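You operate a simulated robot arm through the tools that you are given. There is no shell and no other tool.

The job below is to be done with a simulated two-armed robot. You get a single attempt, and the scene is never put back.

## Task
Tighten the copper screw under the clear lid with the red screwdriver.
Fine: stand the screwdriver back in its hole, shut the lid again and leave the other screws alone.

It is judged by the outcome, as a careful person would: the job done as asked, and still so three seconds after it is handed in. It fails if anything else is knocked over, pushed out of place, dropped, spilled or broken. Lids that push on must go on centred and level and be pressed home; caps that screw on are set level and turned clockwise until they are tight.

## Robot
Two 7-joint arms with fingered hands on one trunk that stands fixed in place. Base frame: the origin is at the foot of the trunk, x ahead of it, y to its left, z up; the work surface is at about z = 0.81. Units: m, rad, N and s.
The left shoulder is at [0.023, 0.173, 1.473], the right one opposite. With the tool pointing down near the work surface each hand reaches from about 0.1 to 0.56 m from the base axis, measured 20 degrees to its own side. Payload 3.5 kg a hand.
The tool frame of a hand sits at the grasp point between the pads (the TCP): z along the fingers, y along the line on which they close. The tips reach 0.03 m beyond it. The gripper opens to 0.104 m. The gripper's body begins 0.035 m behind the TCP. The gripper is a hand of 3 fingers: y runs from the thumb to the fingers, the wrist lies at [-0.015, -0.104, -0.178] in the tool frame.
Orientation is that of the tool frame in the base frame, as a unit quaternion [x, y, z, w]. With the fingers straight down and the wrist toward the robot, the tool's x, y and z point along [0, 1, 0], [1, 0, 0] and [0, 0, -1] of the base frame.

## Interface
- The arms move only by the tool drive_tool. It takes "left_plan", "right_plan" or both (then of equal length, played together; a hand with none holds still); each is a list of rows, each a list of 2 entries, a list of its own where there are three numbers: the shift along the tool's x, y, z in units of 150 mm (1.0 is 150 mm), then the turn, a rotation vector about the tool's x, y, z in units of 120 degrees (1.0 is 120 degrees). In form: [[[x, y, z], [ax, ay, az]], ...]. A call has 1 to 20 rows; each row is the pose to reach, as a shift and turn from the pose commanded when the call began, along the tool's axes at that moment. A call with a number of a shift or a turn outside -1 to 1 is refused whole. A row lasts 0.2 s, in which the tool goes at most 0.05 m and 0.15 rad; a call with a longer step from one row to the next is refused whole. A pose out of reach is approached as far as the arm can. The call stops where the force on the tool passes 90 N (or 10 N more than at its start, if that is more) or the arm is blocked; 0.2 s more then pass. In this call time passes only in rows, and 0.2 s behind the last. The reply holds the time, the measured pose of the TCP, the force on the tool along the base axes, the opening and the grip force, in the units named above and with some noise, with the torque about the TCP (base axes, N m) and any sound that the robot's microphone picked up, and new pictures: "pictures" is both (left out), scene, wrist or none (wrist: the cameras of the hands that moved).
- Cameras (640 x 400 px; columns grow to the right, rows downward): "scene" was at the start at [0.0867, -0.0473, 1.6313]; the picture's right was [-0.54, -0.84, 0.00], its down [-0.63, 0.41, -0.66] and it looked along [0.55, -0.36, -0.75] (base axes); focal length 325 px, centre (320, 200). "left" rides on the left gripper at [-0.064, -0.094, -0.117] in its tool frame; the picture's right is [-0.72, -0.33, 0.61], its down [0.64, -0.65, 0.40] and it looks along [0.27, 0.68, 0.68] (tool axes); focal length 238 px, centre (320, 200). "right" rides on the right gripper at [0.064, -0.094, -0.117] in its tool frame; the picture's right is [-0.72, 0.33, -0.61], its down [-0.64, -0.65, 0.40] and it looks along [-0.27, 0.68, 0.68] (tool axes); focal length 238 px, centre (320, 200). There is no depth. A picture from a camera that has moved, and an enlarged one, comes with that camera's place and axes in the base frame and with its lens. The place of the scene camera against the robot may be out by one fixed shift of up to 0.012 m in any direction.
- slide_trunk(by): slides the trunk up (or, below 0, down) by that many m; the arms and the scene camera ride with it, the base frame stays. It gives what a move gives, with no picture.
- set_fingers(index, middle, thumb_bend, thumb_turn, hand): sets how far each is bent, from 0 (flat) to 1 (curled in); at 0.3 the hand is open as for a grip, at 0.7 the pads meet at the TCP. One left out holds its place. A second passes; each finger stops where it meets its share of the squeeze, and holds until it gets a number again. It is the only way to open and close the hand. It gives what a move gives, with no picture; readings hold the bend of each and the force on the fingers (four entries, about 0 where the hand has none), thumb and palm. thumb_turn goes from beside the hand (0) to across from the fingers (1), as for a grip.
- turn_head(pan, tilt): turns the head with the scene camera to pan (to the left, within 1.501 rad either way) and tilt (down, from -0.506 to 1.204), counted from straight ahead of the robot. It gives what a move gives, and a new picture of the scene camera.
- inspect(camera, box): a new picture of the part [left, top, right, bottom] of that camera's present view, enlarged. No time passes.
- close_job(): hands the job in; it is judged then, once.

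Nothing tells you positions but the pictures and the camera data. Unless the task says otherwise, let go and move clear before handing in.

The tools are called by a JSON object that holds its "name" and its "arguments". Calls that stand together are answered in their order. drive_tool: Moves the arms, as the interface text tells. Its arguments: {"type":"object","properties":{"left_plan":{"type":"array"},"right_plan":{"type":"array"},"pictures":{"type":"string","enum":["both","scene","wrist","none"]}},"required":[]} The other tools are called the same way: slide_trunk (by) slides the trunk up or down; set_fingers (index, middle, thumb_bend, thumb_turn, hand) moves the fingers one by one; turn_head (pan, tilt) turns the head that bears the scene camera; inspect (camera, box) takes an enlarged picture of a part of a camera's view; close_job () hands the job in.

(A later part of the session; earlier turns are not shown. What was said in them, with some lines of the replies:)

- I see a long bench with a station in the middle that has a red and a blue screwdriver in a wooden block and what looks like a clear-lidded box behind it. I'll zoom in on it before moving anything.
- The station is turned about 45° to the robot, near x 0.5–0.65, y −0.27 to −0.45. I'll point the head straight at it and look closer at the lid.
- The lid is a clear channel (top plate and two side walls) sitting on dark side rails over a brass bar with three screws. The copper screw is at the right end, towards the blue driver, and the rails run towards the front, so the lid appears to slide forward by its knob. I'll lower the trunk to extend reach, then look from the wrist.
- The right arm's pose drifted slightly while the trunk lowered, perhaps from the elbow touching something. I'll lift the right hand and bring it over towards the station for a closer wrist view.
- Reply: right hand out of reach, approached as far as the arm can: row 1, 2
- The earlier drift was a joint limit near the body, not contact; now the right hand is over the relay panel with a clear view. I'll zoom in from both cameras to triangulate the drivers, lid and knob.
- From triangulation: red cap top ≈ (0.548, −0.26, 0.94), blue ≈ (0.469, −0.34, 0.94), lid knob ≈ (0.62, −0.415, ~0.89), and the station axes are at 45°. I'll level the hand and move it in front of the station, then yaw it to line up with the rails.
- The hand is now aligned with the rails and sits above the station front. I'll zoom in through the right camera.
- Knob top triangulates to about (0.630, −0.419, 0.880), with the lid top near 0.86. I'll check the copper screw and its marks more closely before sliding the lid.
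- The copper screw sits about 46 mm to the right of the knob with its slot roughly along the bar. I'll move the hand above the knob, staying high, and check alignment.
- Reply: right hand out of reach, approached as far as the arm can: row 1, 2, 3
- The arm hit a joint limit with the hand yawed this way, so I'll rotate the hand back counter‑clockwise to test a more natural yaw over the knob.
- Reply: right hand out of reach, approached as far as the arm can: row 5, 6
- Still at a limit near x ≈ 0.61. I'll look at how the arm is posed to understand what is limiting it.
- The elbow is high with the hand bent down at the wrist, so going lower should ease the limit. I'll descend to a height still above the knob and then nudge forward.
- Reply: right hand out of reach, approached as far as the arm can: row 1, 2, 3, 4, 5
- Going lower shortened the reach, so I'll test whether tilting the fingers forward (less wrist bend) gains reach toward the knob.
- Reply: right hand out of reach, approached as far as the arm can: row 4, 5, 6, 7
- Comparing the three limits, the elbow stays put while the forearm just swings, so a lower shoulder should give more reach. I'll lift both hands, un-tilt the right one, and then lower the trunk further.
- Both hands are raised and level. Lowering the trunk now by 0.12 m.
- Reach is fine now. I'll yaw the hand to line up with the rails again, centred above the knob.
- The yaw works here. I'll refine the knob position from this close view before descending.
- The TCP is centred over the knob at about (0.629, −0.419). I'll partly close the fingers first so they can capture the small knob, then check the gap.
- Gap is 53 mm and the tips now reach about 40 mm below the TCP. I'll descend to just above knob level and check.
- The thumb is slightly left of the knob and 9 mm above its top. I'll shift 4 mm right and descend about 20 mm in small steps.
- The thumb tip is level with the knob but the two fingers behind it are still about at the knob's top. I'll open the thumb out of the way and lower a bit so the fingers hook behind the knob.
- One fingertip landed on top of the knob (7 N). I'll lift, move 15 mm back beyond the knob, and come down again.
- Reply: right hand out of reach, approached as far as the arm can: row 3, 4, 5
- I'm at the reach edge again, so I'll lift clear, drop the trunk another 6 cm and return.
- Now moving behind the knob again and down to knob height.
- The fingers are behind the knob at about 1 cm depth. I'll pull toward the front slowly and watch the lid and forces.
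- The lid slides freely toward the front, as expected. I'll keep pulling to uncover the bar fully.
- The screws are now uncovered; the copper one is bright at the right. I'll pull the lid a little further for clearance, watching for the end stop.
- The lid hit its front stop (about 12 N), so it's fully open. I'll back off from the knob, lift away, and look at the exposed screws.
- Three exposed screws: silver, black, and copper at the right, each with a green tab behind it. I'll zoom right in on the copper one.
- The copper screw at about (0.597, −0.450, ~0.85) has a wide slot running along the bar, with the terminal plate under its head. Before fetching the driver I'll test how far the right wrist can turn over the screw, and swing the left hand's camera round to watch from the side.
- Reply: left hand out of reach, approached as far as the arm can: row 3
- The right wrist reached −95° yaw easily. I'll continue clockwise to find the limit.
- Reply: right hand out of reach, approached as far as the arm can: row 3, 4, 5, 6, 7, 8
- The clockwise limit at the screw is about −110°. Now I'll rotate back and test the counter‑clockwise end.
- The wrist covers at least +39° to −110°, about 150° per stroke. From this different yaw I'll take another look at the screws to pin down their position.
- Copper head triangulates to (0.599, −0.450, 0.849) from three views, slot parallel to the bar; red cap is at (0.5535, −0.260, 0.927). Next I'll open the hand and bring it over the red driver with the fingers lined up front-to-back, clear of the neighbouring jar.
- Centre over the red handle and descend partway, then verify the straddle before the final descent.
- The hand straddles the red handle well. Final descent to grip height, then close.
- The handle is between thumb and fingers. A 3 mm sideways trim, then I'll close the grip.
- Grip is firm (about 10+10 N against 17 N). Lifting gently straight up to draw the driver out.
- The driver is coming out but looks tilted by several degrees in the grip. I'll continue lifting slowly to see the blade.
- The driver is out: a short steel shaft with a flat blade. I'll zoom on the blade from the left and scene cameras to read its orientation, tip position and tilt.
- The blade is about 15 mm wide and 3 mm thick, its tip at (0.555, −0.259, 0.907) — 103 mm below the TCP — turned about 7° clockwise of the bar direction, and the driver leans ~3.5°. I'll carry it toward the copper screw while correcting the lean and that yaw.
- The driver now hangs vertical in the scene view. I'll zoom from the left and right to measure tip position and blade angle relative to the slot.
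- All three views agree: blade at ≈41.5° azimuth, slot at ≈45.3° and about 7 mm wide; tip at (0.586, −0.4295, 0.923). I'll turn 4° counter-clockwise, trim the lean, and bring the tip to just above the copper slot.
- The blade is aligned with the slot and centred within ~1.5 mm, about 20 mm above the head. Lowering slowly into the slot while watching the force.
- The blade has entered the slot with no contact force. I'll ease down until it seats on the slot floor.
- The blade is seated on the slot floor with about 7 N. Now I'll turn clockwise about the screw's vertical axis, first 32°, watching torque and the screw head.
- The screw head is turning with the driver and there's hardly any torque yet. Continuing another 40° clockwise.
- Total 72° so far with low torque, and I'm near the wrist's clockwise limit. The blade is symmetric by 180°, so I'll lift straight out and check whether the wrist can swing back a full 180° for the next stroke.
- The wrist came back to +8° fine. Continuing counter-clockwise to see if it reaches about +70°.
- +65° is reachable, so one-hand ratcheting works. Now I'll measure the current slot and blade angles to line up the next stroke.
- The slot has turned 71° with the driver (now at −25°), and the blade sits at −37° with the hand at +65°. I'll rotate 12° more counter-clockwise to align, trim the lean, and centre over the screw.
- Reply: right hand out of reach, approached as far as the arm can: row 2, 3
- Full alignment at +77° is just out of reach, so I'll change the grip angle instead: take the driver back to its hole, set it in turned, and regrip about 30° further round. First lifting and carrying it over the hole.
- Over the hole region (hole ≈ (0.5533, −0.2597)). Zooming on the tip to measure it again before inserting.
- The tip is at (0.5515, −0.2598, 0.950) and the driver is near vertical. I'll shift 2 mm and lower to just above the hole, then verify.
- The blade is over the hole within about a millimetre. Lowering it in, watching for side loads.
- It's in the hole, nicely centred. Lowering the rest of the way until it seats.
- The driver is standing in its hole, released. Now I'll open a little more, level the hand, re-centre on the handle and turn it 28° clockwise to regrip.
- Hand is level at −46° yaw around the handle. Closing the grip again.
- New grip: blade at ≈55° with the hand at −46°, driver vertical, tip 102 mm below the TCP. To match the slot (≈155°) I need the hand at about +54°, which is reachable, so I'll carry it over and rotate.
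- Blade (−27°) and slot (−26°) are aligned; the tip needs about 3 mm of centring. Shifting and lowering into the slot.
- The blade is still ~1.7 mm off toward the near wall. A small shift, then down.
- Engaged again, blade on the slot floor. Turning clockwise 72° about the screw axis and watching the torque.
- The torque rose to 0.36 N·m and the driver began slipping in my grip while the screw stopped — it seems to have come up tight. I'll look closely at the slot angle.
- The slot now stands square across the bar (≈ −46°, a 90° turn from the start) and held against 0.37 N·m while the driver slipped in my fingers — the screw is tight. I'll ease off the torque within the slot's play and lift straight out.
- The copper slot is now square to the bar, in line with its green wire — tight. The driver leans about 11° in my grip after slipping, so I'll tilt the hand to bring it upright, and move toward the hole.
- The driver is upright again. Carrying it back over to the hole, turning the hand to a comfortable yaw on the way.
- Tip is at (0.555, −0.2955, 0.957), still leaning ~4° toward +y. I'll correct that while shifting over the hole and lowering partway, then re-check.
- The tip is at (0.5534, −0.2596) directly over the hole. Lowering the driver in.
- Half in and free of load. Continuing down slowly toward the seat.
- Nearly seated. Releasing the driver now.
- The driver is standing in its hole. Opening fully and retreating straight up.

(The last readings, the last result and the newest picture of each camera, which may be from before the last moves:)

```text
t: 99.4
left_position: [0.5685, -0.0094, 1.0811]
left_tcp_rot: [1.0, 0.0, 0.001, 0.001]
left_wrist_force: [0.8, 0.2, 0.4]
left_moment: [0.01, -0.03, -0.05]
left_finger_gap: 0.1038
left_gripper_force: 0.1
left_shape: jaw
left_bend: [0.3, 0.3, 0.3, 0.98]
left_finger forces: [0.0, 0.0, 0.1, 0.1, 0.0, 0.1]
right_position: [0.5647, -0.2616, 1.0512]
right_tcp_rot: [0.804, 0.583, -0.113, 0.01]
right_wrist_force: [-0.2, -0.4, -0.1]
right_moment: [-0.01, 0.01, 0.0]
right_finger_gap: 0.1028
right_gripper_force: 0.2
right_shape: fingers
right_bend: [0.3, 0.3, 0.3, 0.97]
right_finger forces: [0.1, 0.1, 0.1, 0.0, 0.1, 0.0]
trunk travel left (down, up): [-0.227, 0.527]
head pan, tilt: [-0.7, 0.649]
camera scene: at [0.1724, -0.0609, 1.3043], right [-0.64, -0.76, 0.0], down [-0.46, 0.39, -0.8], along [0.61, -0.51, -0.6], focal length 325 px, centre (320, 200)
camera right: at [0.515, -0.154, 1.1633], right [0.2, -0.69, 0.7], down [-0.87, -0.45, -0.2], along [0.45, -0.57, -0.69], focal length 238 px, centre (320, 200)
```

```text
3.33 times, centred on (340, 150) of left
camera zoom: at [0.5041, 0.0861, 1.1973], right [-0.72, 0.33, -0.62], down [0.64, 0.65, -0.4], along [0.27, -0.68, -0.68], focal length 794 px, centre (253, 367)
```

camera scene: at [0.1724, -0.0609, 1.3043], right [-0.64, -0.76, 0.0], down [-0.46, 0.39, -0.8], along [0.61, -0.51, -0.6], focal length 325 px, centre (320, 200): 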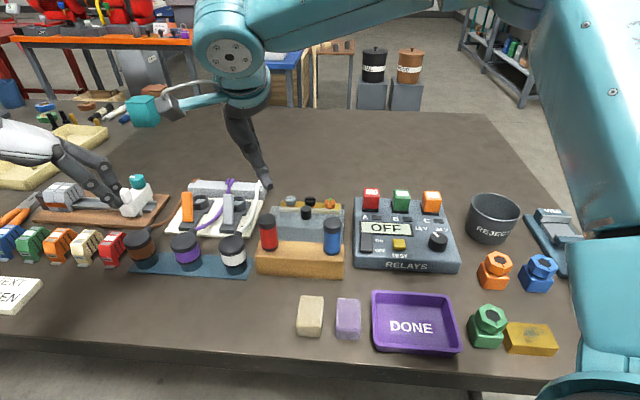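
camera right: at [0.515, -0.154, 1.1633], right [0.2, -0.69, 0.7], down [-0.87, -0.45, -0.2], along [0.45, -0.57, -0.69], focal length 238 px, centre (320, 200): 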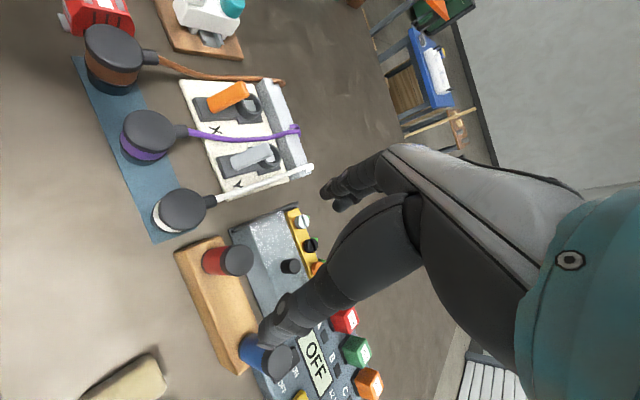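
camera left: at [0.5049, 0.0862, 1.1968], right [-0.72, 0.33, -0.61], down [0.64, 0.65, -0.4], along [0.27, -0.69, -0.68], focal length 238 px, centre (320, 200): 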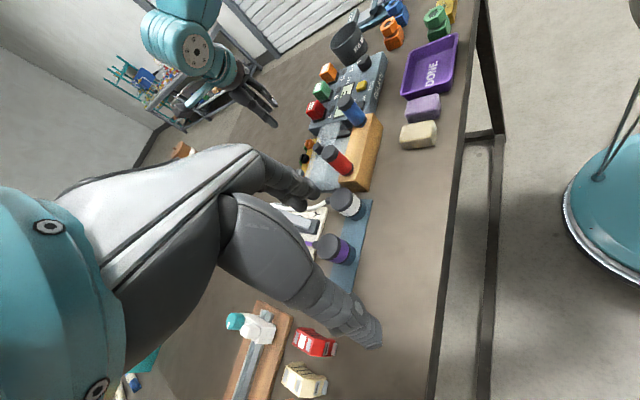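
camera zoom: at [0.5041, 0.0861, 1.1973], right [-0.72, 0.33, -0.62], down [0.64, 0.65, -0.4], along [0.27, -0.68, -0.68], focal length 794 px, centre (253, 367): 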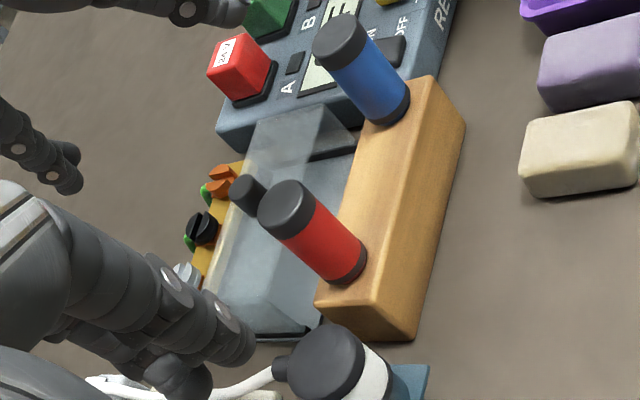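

The red driver stands upright in its hole. Now for the lid: level the hand and move it above the gap in front of the knob, which sits at about (0.580, −0.367).

{"name": "drive_tool", "arguments": {"right_plan": [[[-0.1, 0.04, 0.015], [-0.014, 0.023, 0]], [[-0.25, 0.1, 0.037], [-0.028, 0.046, 0]], [[-0.4, 0.16, 0.06], [-0.042, 0.07, 0]], [[-0.52, 0.21, 0.077], [-0.0553, 0.0923, 0]], [[-0.62, 0.25, 0.092], [-0.0553, 0.0923, 0]]], "pictures": "none"}}

{"name": "set_fingers", "arguments": {"hand": "right", "index": 0.3, "middle": 0.3, "thumb_bend": 0.6}}

```text
t: 100.6
left_position: [0.5684, -0.009, 1.0813]
left_tcp_rot: [1.0, 0.0, 0.0, 0.0]
left_wrist_force: [0.5, -0.7, 0.6]
left_moment: [-0.02, -0.02, 0.0]
left_finger_gap: 0.1039
left_gripper_force: 0.1
left_shape: jaw
left_bend: [0.3, 0.3, 0.3, 0.98]
left_finger forces: [0.1, 0.0, 0.0, 0.0, 0.0, 0.0]
right_position: [0.5722, -0.3613, 1.0519]
right_tcp_rot: [0.809, 0.588, 0.0, 0.001]
right_wrist_force: [-0.5, 0.4, 0.3]
right_moment: [0.02, 0.02, -0.02]
right_finger_gap: 0.1026
right_gripper_force: 0.0
right_shape: fingers
right_bend: [0.3, 0.3, 0.3, 0.97]
right_finger forces: [0.0, 0.1, 0.0, 0.0, 0.0, 0.1]
trunk travel left (down, up): [-0.227, 0.527]
head pan, tilt: [-0.7, 0.649]
```

```text
t: 101.6
left_position: [0.5684, -0.0089, 1.0813]
left_tcp_rot: [1.0, 0.001, 0.001, 0.0]
left_wrist_force: [-1.6, -0.7, 0.1]
left_moment: [0.02, 0.0, -0.01]
left_finger_gap: 0.1036
left_gripper_force: 0.0
left_shape: jaw
left_bend: [0.3, 0.3, 0.3, 0.98]
left_finger forces: [0.1, 0.1, 0.0, 0.0, 0.0, 0.1]
right_position: [0.5729, -0.3598, 1.0502]
right_tcp_rot: [0.809, 0.587, 0.0, 0.0]
right_wrist_force: [0.0, -0.1, -1.0]
right_moment: [0.02, 0.02, 0.0]
right_finger_gap: 0.0653
right_gripper_force: 0.1
right_shape: fingers
right_bend: [0.3, 0.3, 0.6, 0.97]
right_finger forces: [0.0, 0.0, 0.0, 0.0, 0.1, 0.1]
trunk travel left (down, up): [-0.227, 0.527]
head pan, tilt: [-0.7, 0.649]
```

{"name": "drive_tool", "arguments": {"right_plan": [[[0, 0, 0.1], [0, 0, 0.06]], [[0, 0, 0.25], [0, 0, 0.12]], [[0, 0, 0.4], [0, 0, 0.18]], [[0, 0, 0.55], [0, 0, 0.225]], [[0, 0, 0.7], [0, 0, 0.225]]], "pictures": "wrist"}}

{"name": "inspect", "arguments": {"camera": "scene", "box": [250, 160, 350, 260]}}

{"name": "inspect", "arguments": {"camera": "left", "box": [290, 110, 370, 190]}}

{"name": "inspect", "arguments": {"camera": "right", "box": [200, 180, 340, 300]}}

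```text
t: 102.8
left_position: [0.5685, -0.0092, 1.0815]
left_tcp_rot: [1.0, 0.0, 0.002, 0.0]
left_wrist_force: [0.2, 0.6, -0.2]
left_moment: [-0.02, -0.04, 0.0]
left_finger_gap: 0.1036
left_gripper_force: 0.1
left_shape: jaw
left_bend: [0.3, 0.3, 0.3, 0.98]
left_finger forces: [0.0, 0.1, 0.0, 0.0, 0.0, 0.1]
right_position: [0.5731, -0.3597, 0.9456]
right_tcp_rot: [0.924, 0.381, 0.0, 0.001]
right_wrist_force: [-0.2, -0.4, -0.1]
right_moment: [0.01, -0.01, 0.04]
right_finger_gap: 0.0651
right_gripper_force: 0.0
right_shape: fingers
right_bend: [0.3, 0.3, 0.6, 0.97]
right_finger forces: [0.0, 0.0, 0.1, 0.0, 0.0, 0.0]
trunk travel left (down, up): [-0.227, 0.527]
head pan, tilt: [-0.7, 0.649]
camera right: at [0.5516, -0.248, 1.061], right [-0.28, -0.74, 0.61], down [-0.91, 0.01, -0.4], along [0.29, -0.67, -0.68], focal length 238 px, centre (320, 200)
```

right: 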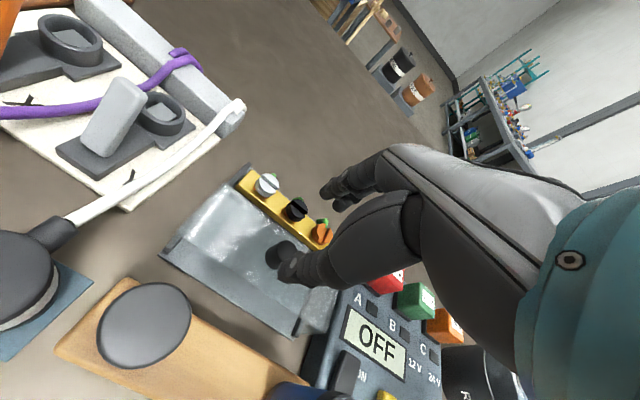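

```text
4.00 times, centred on (300, 210) of scene
camera zoom: at [0.1729, -0.0612, 1.3042], right [-0.64, -0.76, 0.0], down [-0.46, 0.39, -0.8], along [0.61, -0.51, -0.6], focal length 1300 px, centre (400, 160)
```

zoom: 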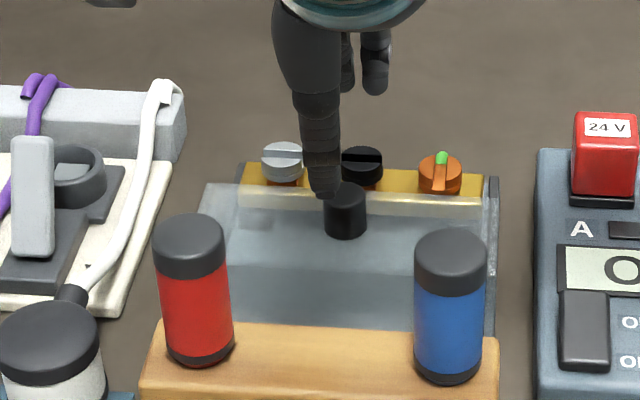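

```text
5.00 times, centred on (330, 150) of left
camera zoom: at [0.5046, 0.0859, 1.1969], right [-0.72, 0.33, -0.61], down [0.64, 0.65, -0.4], along [0.27, -0.68, -0.68], focal length 1192 px, centre (270, 450)
```

zoom: 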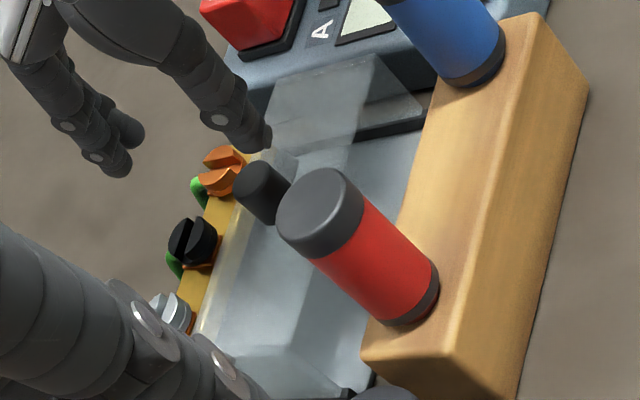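

```text
3.33 times, centred on (270, 240) of right
camera zoom: at [0.5516, -0.248, 1.061], right [-0.28, -0.74, 0.61], down [-0.91, 0.01, -0.4], along [0.29, -0.67, -0.68], focal length 794 px, centre (487, 67)
```

zoom: 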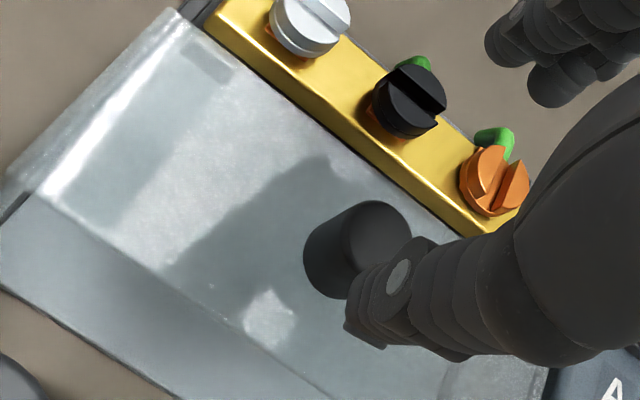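

The thumb is in front of the knob, a little left. I'll shift right 5 mm, back 3 mm, and descend so the thumb tip is at knob height just above the lid.

{"name": "drive_tool", "arguments": {"right_plan": [[[-0.033, -0.02, 0], [0, 0, 0]], [[-0.033, -0.02, 0.07], [0, 0, 0]], [[-0.033, -0.02, 0.14], [0, 0, 0]], [[-0.033, -0.02, 0.2], [0, 0, 0]]], "pictures": "none"}}

{"name": "inspect", "arguments": {"camera": "scene", "box": [265, 170, 335, 240]}}

{"name": "inspect", "arguments": {"camera": "left", "box": [295, 115, 355, 175]}}

```text
t: 103.8
left_position: [0.5691, -0.0098, 1.081]
left_tcp_rot: [1.0, 0.0, 0.001, 0.0]
left_wrist_force: [-0.4, -0.7, 0.0]
left_moment: [0.0, 0.0, -0.01]
left_finger_gap: 0.1037
left_gripper_force: 0.1
left_shape: jaw
left_bend: [0.3, 0.3, 0.3, 0.98]
left_finger forces: [0.0, 0.0, 0.0, 0.1, 0.0, 0.0]
right_position: [0.568, -0.363, 0.9159]
right_tcp_rot: [0.924, 0.382, 0.0, 0.001]
right_wrist_force: [0.6, -0.4, 0.2]
right_moment: [-0.02, -0.01, 0.01]
right_finger_gap: 0.0651
right_gripper_force: 0.0
right_shape: fingers
right_bend: [0.3, 0.3, 0.6, 0.97]
right_finger forces: [0.1, 0.0, 0.0, 0.1, 0.1, 0.0]
trunk travel left (down, up): [-0.227, 0.527]
head pan, tilt: [-0.7, 0.649]
```

```text
5.71 times, centred on (300, 205) of scene
camera zoom: at [0.1728, -0.0611, 1.3042], right [-0.64, -0.76, 0.0], down [-0.46, 0.39, -0.8], along [0.61, -0.51, -0.6], focal length 1858 px, centre (434, 171)
```

zoom: 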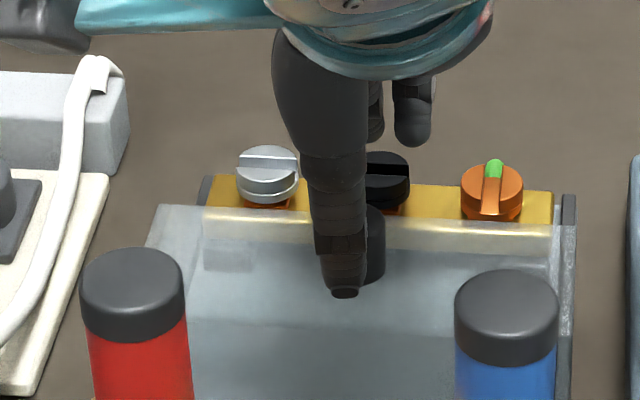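

```text
6.67 times, centred on (325, 145) of left
camera zoom: at [0.5045, 0.086, 1.197], right [-0.72, 0.33, -0.61], down [0.64, 0.65, -0.4], along [0.27, -0.68, -0.68], focal length 1589 px, centre (287, 567)
```

zoom: 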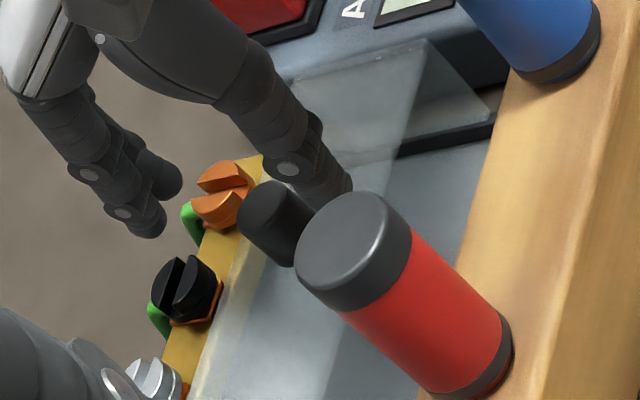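

Thumb is squarely in front of the knob. Pushing the lid back along the rails, watching force.

{"name": "drive_tool", "arguments": {"right_plan": [[[0, 0.06, 0], [0, 0, 0]], [[0, 0.12, 0], [0, 0, 0]], [[0, 0.18, 0], [0, 0, 0]], [[0, 0.24, 0], [0, 0, 0]], [[0, 0.3, 0], [0, 0, 0]], [[0, 0.36, 0], [0, 0, 0]]], "pictures": "none"}}

{"name": "inspect", "arguments": {"camera": "scene", "box": [260, 160, 340, 240]}}

{"name": "inspect", "arguments": {"camera": "left", "box": [290, 105, 360, 175]}}

```text
t: 105.2
left_position: [0.5691, -0.0099, 1.0802]
left_tcp_rot: [1.0, 0.0, 0.001, 0.001]
left_wrist_force: [0.9, 0.7, -0.4]
left_moment: [0.02, 0.0, 0.02]
left_finger_gap: 0.1037
left_gripper_force: 0.1
left_shape: jaw
left_bend: [0.3, 0.3, 0.3, 0.98]
left_finger forces: [0.0, 0.0, 0.1, 0.0, 0.0, 0.1]
right_position: [0.6034, -0.4003, 0.9122]
right_tcp_rot: [0.924, 0.382, 0.0, 0.0]
right_wrist_force: [-0.6, -0.2, 1.0]
right_moment: [0.0, 0.02, 0.0]
right_finger_gap: 0.0654
right_gripper_force: 0.0
right_shape: fingers
right_bend: [0.3, 0.3, 0.6, 0.98]
right_finger forces: [0.0, 0.0, 0.1, 0.0, 0.5, 0.1]
trunk travel left (down, up): [-0.227, 0.527]
head pan, tilt: [-0.7, 0.649]
```

```text
5.00 times, centred on (300, 200) of scene
camera zoom: at [0.1727, -0.061, 1.3042], right [-0.64, -0.76, 0.0], down [-0.46, 0.39, -0.8], along [0.61, -0.51, -0.6], focal length 1626 px, centre (420, 200)
```

zoom: 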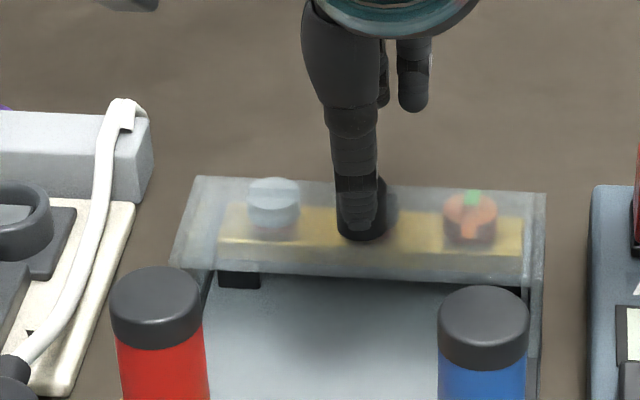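

```text
5.71 times, centred on (325, 140) of left
camera zoom: at [0.5044, 0.086, 1.1971], right [-0.72, 0.33, -0.61], down [0.64, 0.65, -0.4], along [0.27, -0.68, -0.68], focal length 1362 px, centre (291, 543)
```

zoom: 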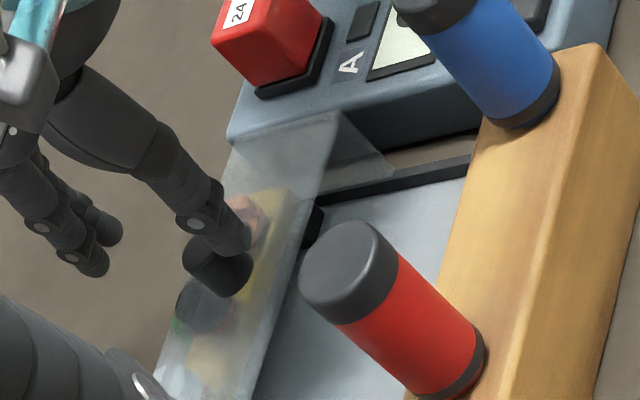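

The lid slides back smoothly. Continuing until it reaches the rear stop.

{"name": "drive_tool", "arguments": {"right_plan": [[[0, 0.04, 0], [0, 0, 0]], [[0, 0.08, 0], [0, 0, 0]], [[0, 0.12, 0], [0, 0, 0]], [[0, 0.15, 0], [0, 0, 0]]], "pictures": "none"}}

{"name": "inspect", "arguments": {"camera": "scene", "box": [260, 160, 340, 240]}}

{"name": "inspect", "arguments": {"camera": "left", "box": [290, 105, 360, 175]}}

```text
t: 106.2
left_position: [0.5685, -0.0092, 1.081]
left_tcp_rot: [1.0, 0.0, 0.001, 0.0]
left_wrist_force: [0.3, 0.4, 0.2]
left_moment: [-0.01, 0.02, 0.0]
left_finger_gap: 0.1035
left_gripper_force: 0.0
left_shape: jaw
left_bend: [0.3, 0.3, 0.3, 0.98]
left_finger forces: [0.0, 0.1, 0.0, 0.0, 0.0, 0.0]
right_position: [0.6197, -0.4141, 0.9167]
right_tcp_rot: [0.924, 0.383, 0.0, 0.0]
right_wrist_force: [-1.0, -0.4, 0.4]
right_moment: [-0.03, -0.01, 0.07]
right_finger_gap: 0.0653
right_gripper_force: 0.0
right_shape: fingers
right_bend: [0.3, 0.3, 0.6, 0.98]
right_finger forces: [0.0, 0.1, 0.0, 0.0, 0.2, 0.0]
trunk travel left (down, up): [-0.227, 0.527]
head pan, tilt: [-0.7, 0.649]
```

```text
5.00 times, centred on (300, 200) of scene
camera zoom: at [0.1727, -0.061, 1.3043], right [-0.64, -0.76, 0.0], down [-0.46, 0.39, -0.8], along [0.61, -0.51, -0.6], focal length 1626 px, centre (420, 200)
```

zoom: 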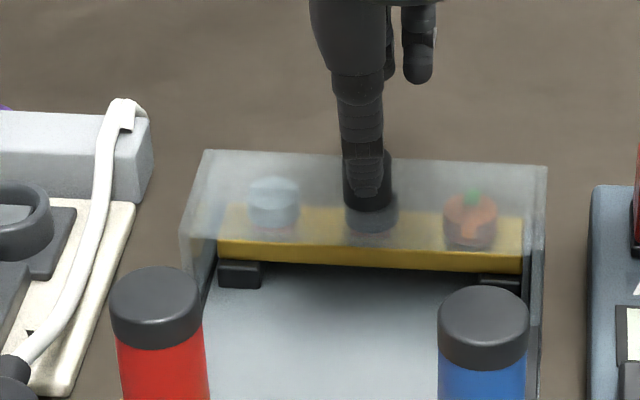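

```text
5.71 times, centred on (325, 140) of left
camera zoom: at [0.5044, 0.086, 1.1971], right [-0.72, 0.33, -0.61], down [0.64, 0.65, -0.4], along [0.27, -0.68, -0.68], focal length 1362 px, centre (291, 543)
```

zoom: 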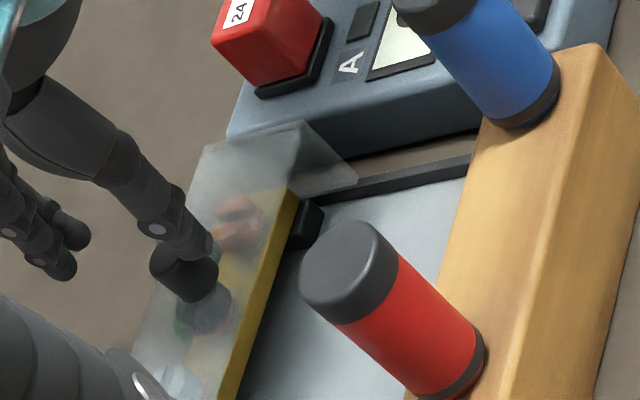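

About 10 mm remains compared with the original closed picture. Pushing the last bit gently.

{"name": "drive_tool", "arguments": {"right_plan": [[[0, 0.025, 0], [0, 0, 0]], [[0, 0.05, 0], [0, 0, 0]], [[0, 0.07, 0], [0, 0, 0]], [[0, 0.085, 0], [0, 0, 0]]], "pictures": "none"}}

{"name": "inspect", "arguments": {"camera": "scene", "box": [260, 150, 340, 230]}}

```text
t: 107.2
left_position: [0.5684, -0.0083, 1.0814]
left_tcp_rot: [1.0, 0.0, 0.002, 0.0]
left_wrist_force: [0.8, -0.1, 0.1]
left_moment: [0.04, -0.01, 0.02]
left_finger_gap: 0.1033
left_gripper_force: 0.0
left_shape: jaw
left_bend: [0.3, 0.3, 0.3, 0.98]
left_finger forces: [0.0, 0.0, 0.1, 0.0, 0.0, 0.0]
right_position: [0.63, -0.4245, 0.9171]
right_tcp_rot: [0.924, 0.382, 0.001, 0.001]
right_wrist_force: [-1.5, -0.2, 1.1]
right_moment: [-0.01, 0.02, 0.02]
right_finger_gap: 0.0656
right_gripper_force: 0.6
right_shape: fingers
right_bend: [0.3, 0.3, 0.59, 0.98]
right_finger forces: [0.0, 0.0, 0.0, 0.1, 0.5, 0.0]
trunk travel left (down, up): [-0.227, 0.527]
head pan, tilt: [-0.7, 0.649]
```

```text
5.00 times, centred on (300, 190) of scene
camera zoom: at [0.1726, -0.061, 1.3043], right [-0.64, -0.76, 0.0], down [-0.46, 0.39, -0.8], along [0.61, -0.51, -0.6], focal length 1626 px, centre (420, 250)
```

zoom: 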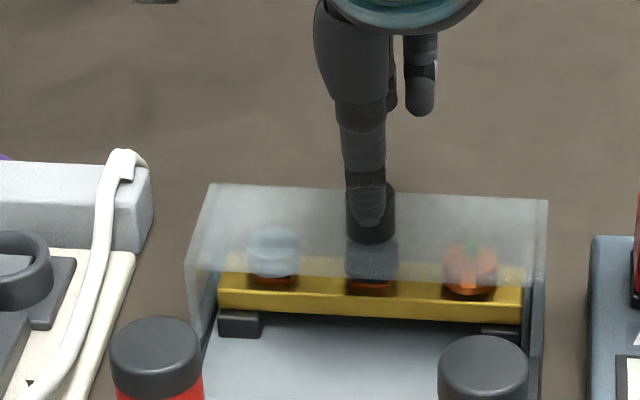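

The lid looks back where it started. I'll press a couple of millimetres more to confirm it is against its rear stop.

{"name": "drive_tool", "arguments": {"right_plan": [[[0, 0.012, 0], [0, 0, 0]], [[0, 0.025, 0], [0, 0, 0]]], "pictures": "none"}}

{"name": "inspect", "arguments": {"camera": "scene", "box": [260, 150, 340, 230]}}

```text
t: 107.8
left_position: [0.5681, -0.0078, 1.0813]
left_tcp_rot: [1.0, 0.0, 0.001, 0.002]
left_wrist_force: [0.0, -0.8, 0.3]
left_moment: [0.0, -0.01, 0.01]
left_finger_gap: 0.1036
left_gripper_force: 0.1
left_shape: jaw
left_bend: [0.3, 0.3, 0.3, 0.98]
left_finger forces: [0.1, 0.0, 0.0, 0.0, 0.0, 0.1]
right_position: [0.6324, -0.4267, 0.916]
right_tcp_rot: [0.924, 0.383, 0.001, 0.001]
right_wrist_force: [-2.1, 1.5, 3.4]
right_moment: [0.13, 0.1, 0.0]
right_finger_gap: 0.0684
right_gripper_force: 2.4
right_shape: fingers
right_bend: [0.3, 0.3, 0.58, 0.97]
right_finger forces: [0.0, 0.0, 0.1, 0.1, 4.6, 0.0]
trunk travel left (down, up): [-0.227, 0.527]
head pan, tilt: [-0.7, 0.649]
```

```text
5.00 times, centred on (300, 190) of scene
camera zoom: at [0.1721, -0.0606, 1.3044], right [-0.64, -0.76, 0.0], down [-0.46, 0.39, -0.8], along [0.61, -0.51, -0.6], focal length 1626 px, centre (420, 250)
```

zoom: 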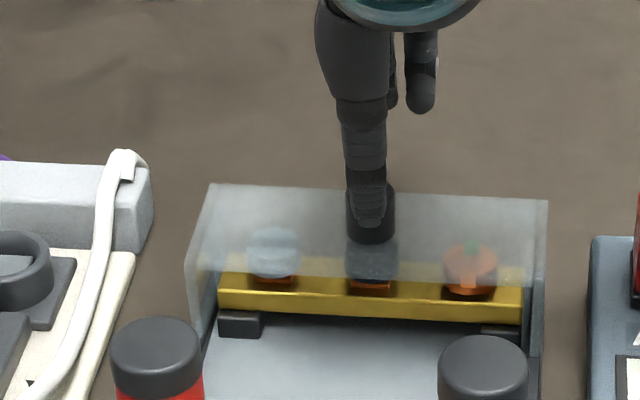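

The thumb force rises (4.6 N) without the lid moving: it's fully shut. Backing off from the knob and lifting clear.

{"name": "drive_tool", "arguments": {"right_plan": [[[0, -0.05, 0], [0, 0, 0]], [[0, -0.1, -0.05], [0, 0, 0]], [[0, -0.12, -0.25], [0, 0, 0]], [[0, -0.15, -0.5], [0, 0, 0]], [[0, -0.3, -0.7], [0, 0, 0]], [[0, -0.5, -0.85], [0, 0, 0]], [[0, -0.7, -0.98], [0, 0, 0]]], "pictures": "both"}}

{"name": "inspect", "arguments": {"camera": "scene", "box": [240, 170, 360, 270]}}

{"name": "inspect", "arguments": {"camera": "left", "box": [280, 90, 400, 210]}}

{"name": "inspect", "arguments": {"camera": "right", "box": [160, 160, 320, 300]}}

```text
t: 109.4
left_position: [0.5681, -0.007, 1.0816]
left_tcp_rot: [1.0, 0.001, 0.001, 0.0]
left_wrist_force: [0.7, -0.5, -1.6]
left_moment: [0.01, 0.0, 0.01]
left_finger_gap: 0.104
left_gripper_force: 0.0
left_shape: jaw
left_bend: [0.3, 0.3, 0.3, 0.98]
left_finger forces: [0.0, 0.0, 0.1, 0.1, 0.0, 0.1]
right_position: [0.5567, -0.3535, 1.0632]
right_tcp_rot: [0.924, 0.382, -0.001, 0.001]
right_wrist_force: [-0.7, 0.7, -0.9]
right_moment: [0.0, 0.01, 0.0]
right_finger_gap: 0.065
right_gripper_force: 0.0
right_shape: fingers
right_bend: [0.3, 0.3, 0.6, 0.97]
right_finger forces: [0.1, 0.0, 0.0, 0.1, 0.1, 0.1]
trunk travel left (down, up): [-0.227, 0.527]
head pan, tilt: [-0.7, 0.649]
camera scene: at [0.1722, -0.0607, 1.3044], right [-0.64, -0.76, 0.0], down [-0.46, 0.39, -0.8], along [0.61, -0.51, -0.6], focal length 325 px, centre (320, 200)
camera right: at [0.5361, -0.2416, 1.1779], right [-0.28, -0.74, 0.61], down [-0.91, 0.01, -0.4], along [0.29, -0.67, -0.68], focal length 238 px, centre (320, 200)
```

scene: 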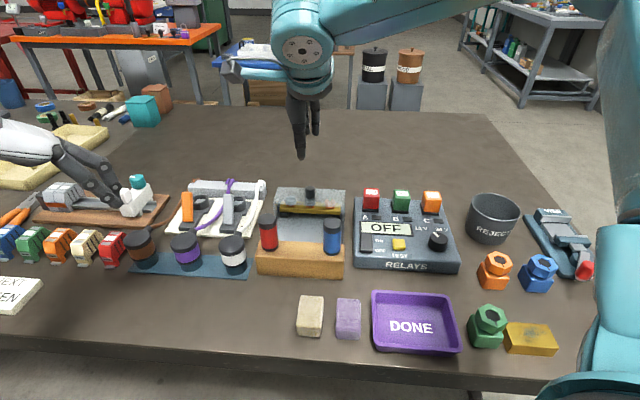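
right: 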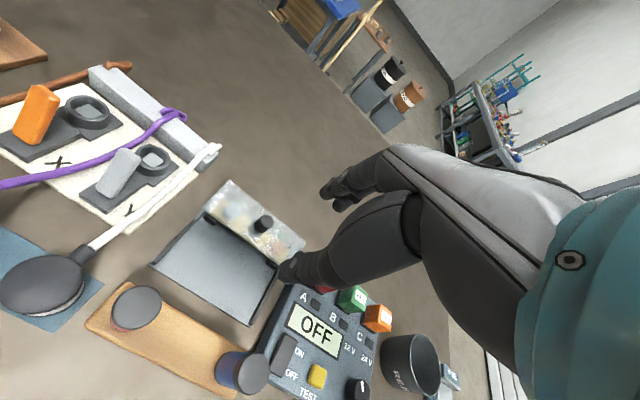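

```text
4.00 times, centred on (300, 220) of scene
camera zoom: at [0.1722, -0.0607, 1.3044], right [-0.64, -0.76, 0.0], down [-0.46, 0.39, -0.8], along [0.61, -0.51, -0.6], focal length 1300 px, centre (400, 120)
```

zoom: 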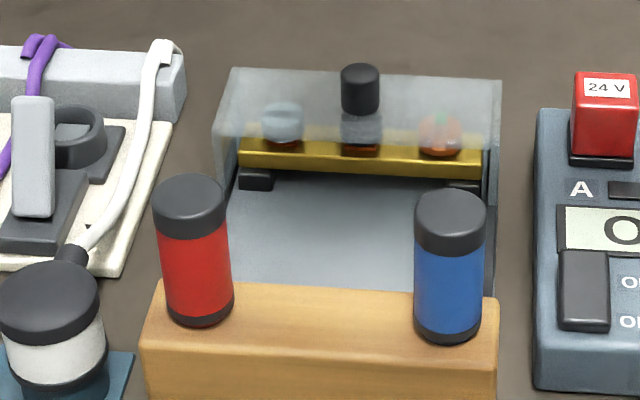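

```text
3.33 times, centred on (340, 150) of left
camera zoom: at [0.504, 0.0863, 1.1973], right [-0.72, 0.33, -0.62], down [0.64, 0.65, -0.4], along [0.27, -0.68, -0.68], focal length 794 px, centre (253, 367)
```

zoom: 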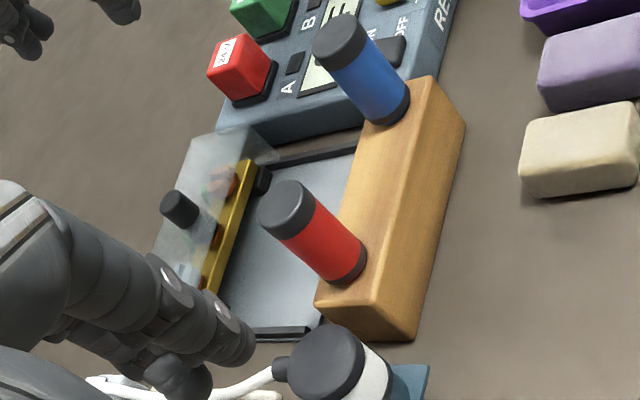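

```text
2.86 times, centred on (240, 230) of right
camera zoom: at [0.5361, -0.2416, 1.1779], right [-0.28, -0.74, 0.61], down [-0.91, 0.01, -0.4], along [0.29, -0.67, -0.68], focal length 681 px, centre (549, 114)
```

zoom: 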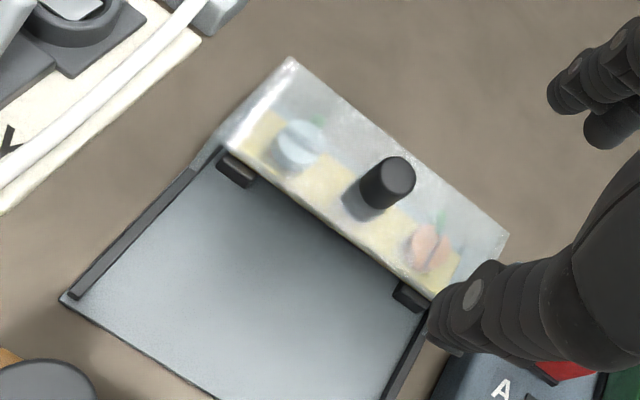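

Everything looks right: lid shut, red driver upright in its hole, other screws untouched. I'll move the right hand well clear and take a last look around.

{"name": "drive_tool", "arguments": {"right_plan": [[[-0.03, -0.08, -0.2], [0, 0, 0]], [[-0.06, -0.16, -0.4], [0, 0, 0]], [[-0.1, -0.25, -0.55], [0, 0, 0]], [[-0.15, -0.35, -0.65], [0, 0, 0]]], "pictures": "both"}}

{"name": "set_fingers", "arguments": {"hand": "right", "index": 0.3, "middle": 0.3, "thumb_bend": 0.3}}

{"name": "inspect", "arguments": {"camera": "right", "box": [140, 140, 320, 340]}}

{"name": "inspect", "arguments": {"camera": "scene", "box": [250, 180, 350, 270]}}

```text
t: 110.4
left_position: [0.5681, -0.0089, 1.0796]
left_tcp_rot: [1.0, -0.001, 0.001, 0.0]
left_wrist_force: [-0.3, 0.4, -0.1]
left_moment: [0.02, 0.01, -0.03]
left_finger_gap: 0.1034
left_gripper_force: 0.1
left_shape: jaw
left_bend: [0.3, 0.3, 0.3, 0.98]
left_finger forces: [0.1, 0.1, 0.1, 0.0, 0.0, 0.0]
right_position: [0.5036, -0.3301, 1.1608]
right_tcp_rot: [0.924, 0.383, -0.002, 0.0]
right_wrist_force: [0.4, 0.4, 0.3]
right_moment: [0.02, 0.0, 0.0]
right_finger_gap: 0.065
right_gripper_force: 0.1
right_shape: fingers
right_bend: [0.3, 0.3, 0.6, 0.97]
right_finger forces: [0.0, 0.0, 0.1, 0.0, 0.0, 0.1]
trunk travel left (down, up): [-0.227, 0.527]
head pan, tilt: [-0.7, 0.649]
camera scene: at [0.1723, -0.0609, 1.3043], right [-0.64, -0.76, 0.0], down [-0.46, 0.39, -0.8], along [0.61, -0.51, -0.6], focal length 325 px, centre (320, 200)
camera right: at [0.4828, -0.2188, 1.2764], right [-0.28, -0.74, 0.61], down [-0.91, 0.01, -0.4], along [0.29, -0.67, -0.68], focal length 238 px, centre (320, 200)
```

scene: 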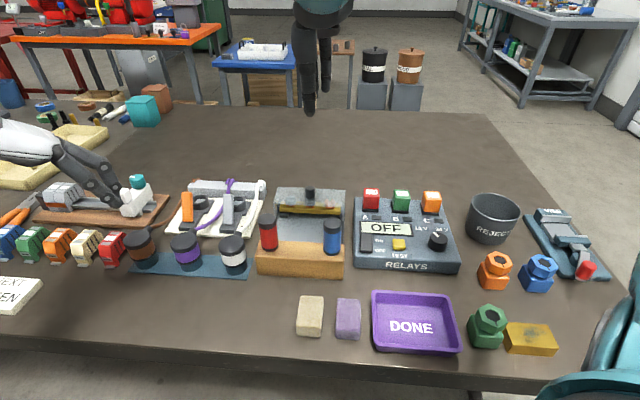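
right: 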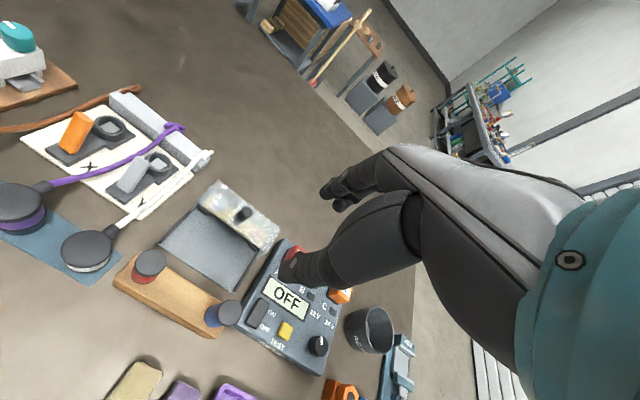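

```text
t: 111.4
left_position: [0.5673, -0.009, 1.0804]
left_tcp_rot: [1.0, 0.0, 0.0, 0.001]
left_wrist_force: [0.1, 0.1, 0.3]
left_moment: [0.0, 0.0, 0.01]
left_finger_gap: 0.1033
left_gripper_force: 0.0
left_shape: jaw
left_bend: [0.3, 0.3, 0.3, 0.98]
left_finger forces: [0.0, 0.0, 0.0, 0.1, 0.0, 0.0]
right_position: [0.5041, -0.3326, 1.1598]
right_tcp_rot: [0.924, 0.382, -0.001, 0.001]
right_wrist_force: [-0.3, -0.8, 0.7]
right_moment: [-0.05, -0.03, 0.01]
right_finger_gap: 0.1027
right_gripper_force: 0.1
right_shape: fingers
right_bend: [0.3, 0.3, 0.3, 0.97]
right_finger forces: [0.0, 0.0, 0.1, 0.0, 0.0, 0.0]
trunk travel left (down, up): [-0.227, 0.527]
head pan, tilt: [-0.7, 0.649]
```

```text
2.00 times, centred on (230, 240) of right
camera zoom: at [0.4834, -0.219, 1.276], right [-0.28, -0.74, 0.61], down [-0.91, 0.01, -0.4], along [0.29, -0.67, -0.68], focal length 477 px, centre (500, 120)
```

zoom: 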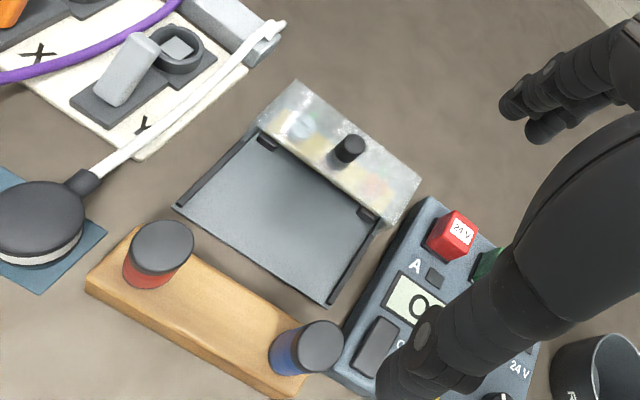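

```text
4.44 times, centred on (300, 225) of scene
camera zoom: at [0.1727, -0.061, 1.3042], right [-0.64, -0.76, 0.0], down [-0.46, 0.39, -0.8], along [0.61, -0.51, -0.6], focal length 1445 px, centre (409, 89)
```

zoom: 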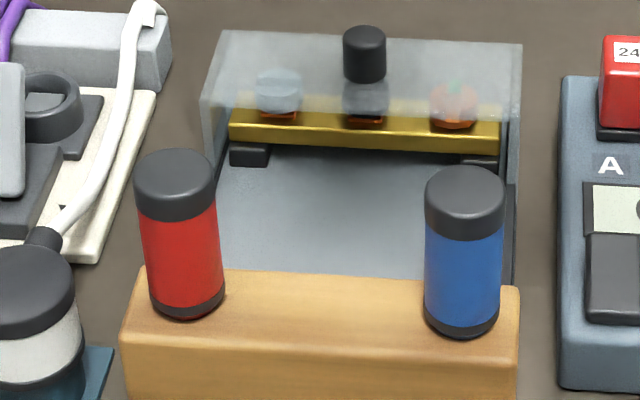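

The copper screw is tight, a quarter turn clockwise with its slot now square to the bar. It then held against about 0.37 N·m. The red driver stands back in its hole, the clear lid is against its rear stop, and the silver and black screws were not touched. Both hands are clear, so I'm handing it in.

{"name": "close_job", "arguments": {}}

```text
The job is handed in.
```

I tightened the copper screw with the red screwdriver, put the driver back in its hole and slid the clear lid shut. The job is handed in; the tool gave no result beyond confirming that.

- **Copper screw:** it turned a quarter turn clockwise and then stopped. It held against about 0.37 N·m, at which point the driver slipped in my grip, so that was the most torque I could apply.
- **Red screwdriver:** it went back into its hole and stood upright when I let go. I also set it back there once partway through to change my grip.
- **Clear lid:** it is pushed back until it stopped moving under a light press, and it looks the same as in the first pictures.
- **Everything else:** I left the silver and black screws alone. The last pictures show nothing else knocked over or moved, and both hands were clear before I handed in.
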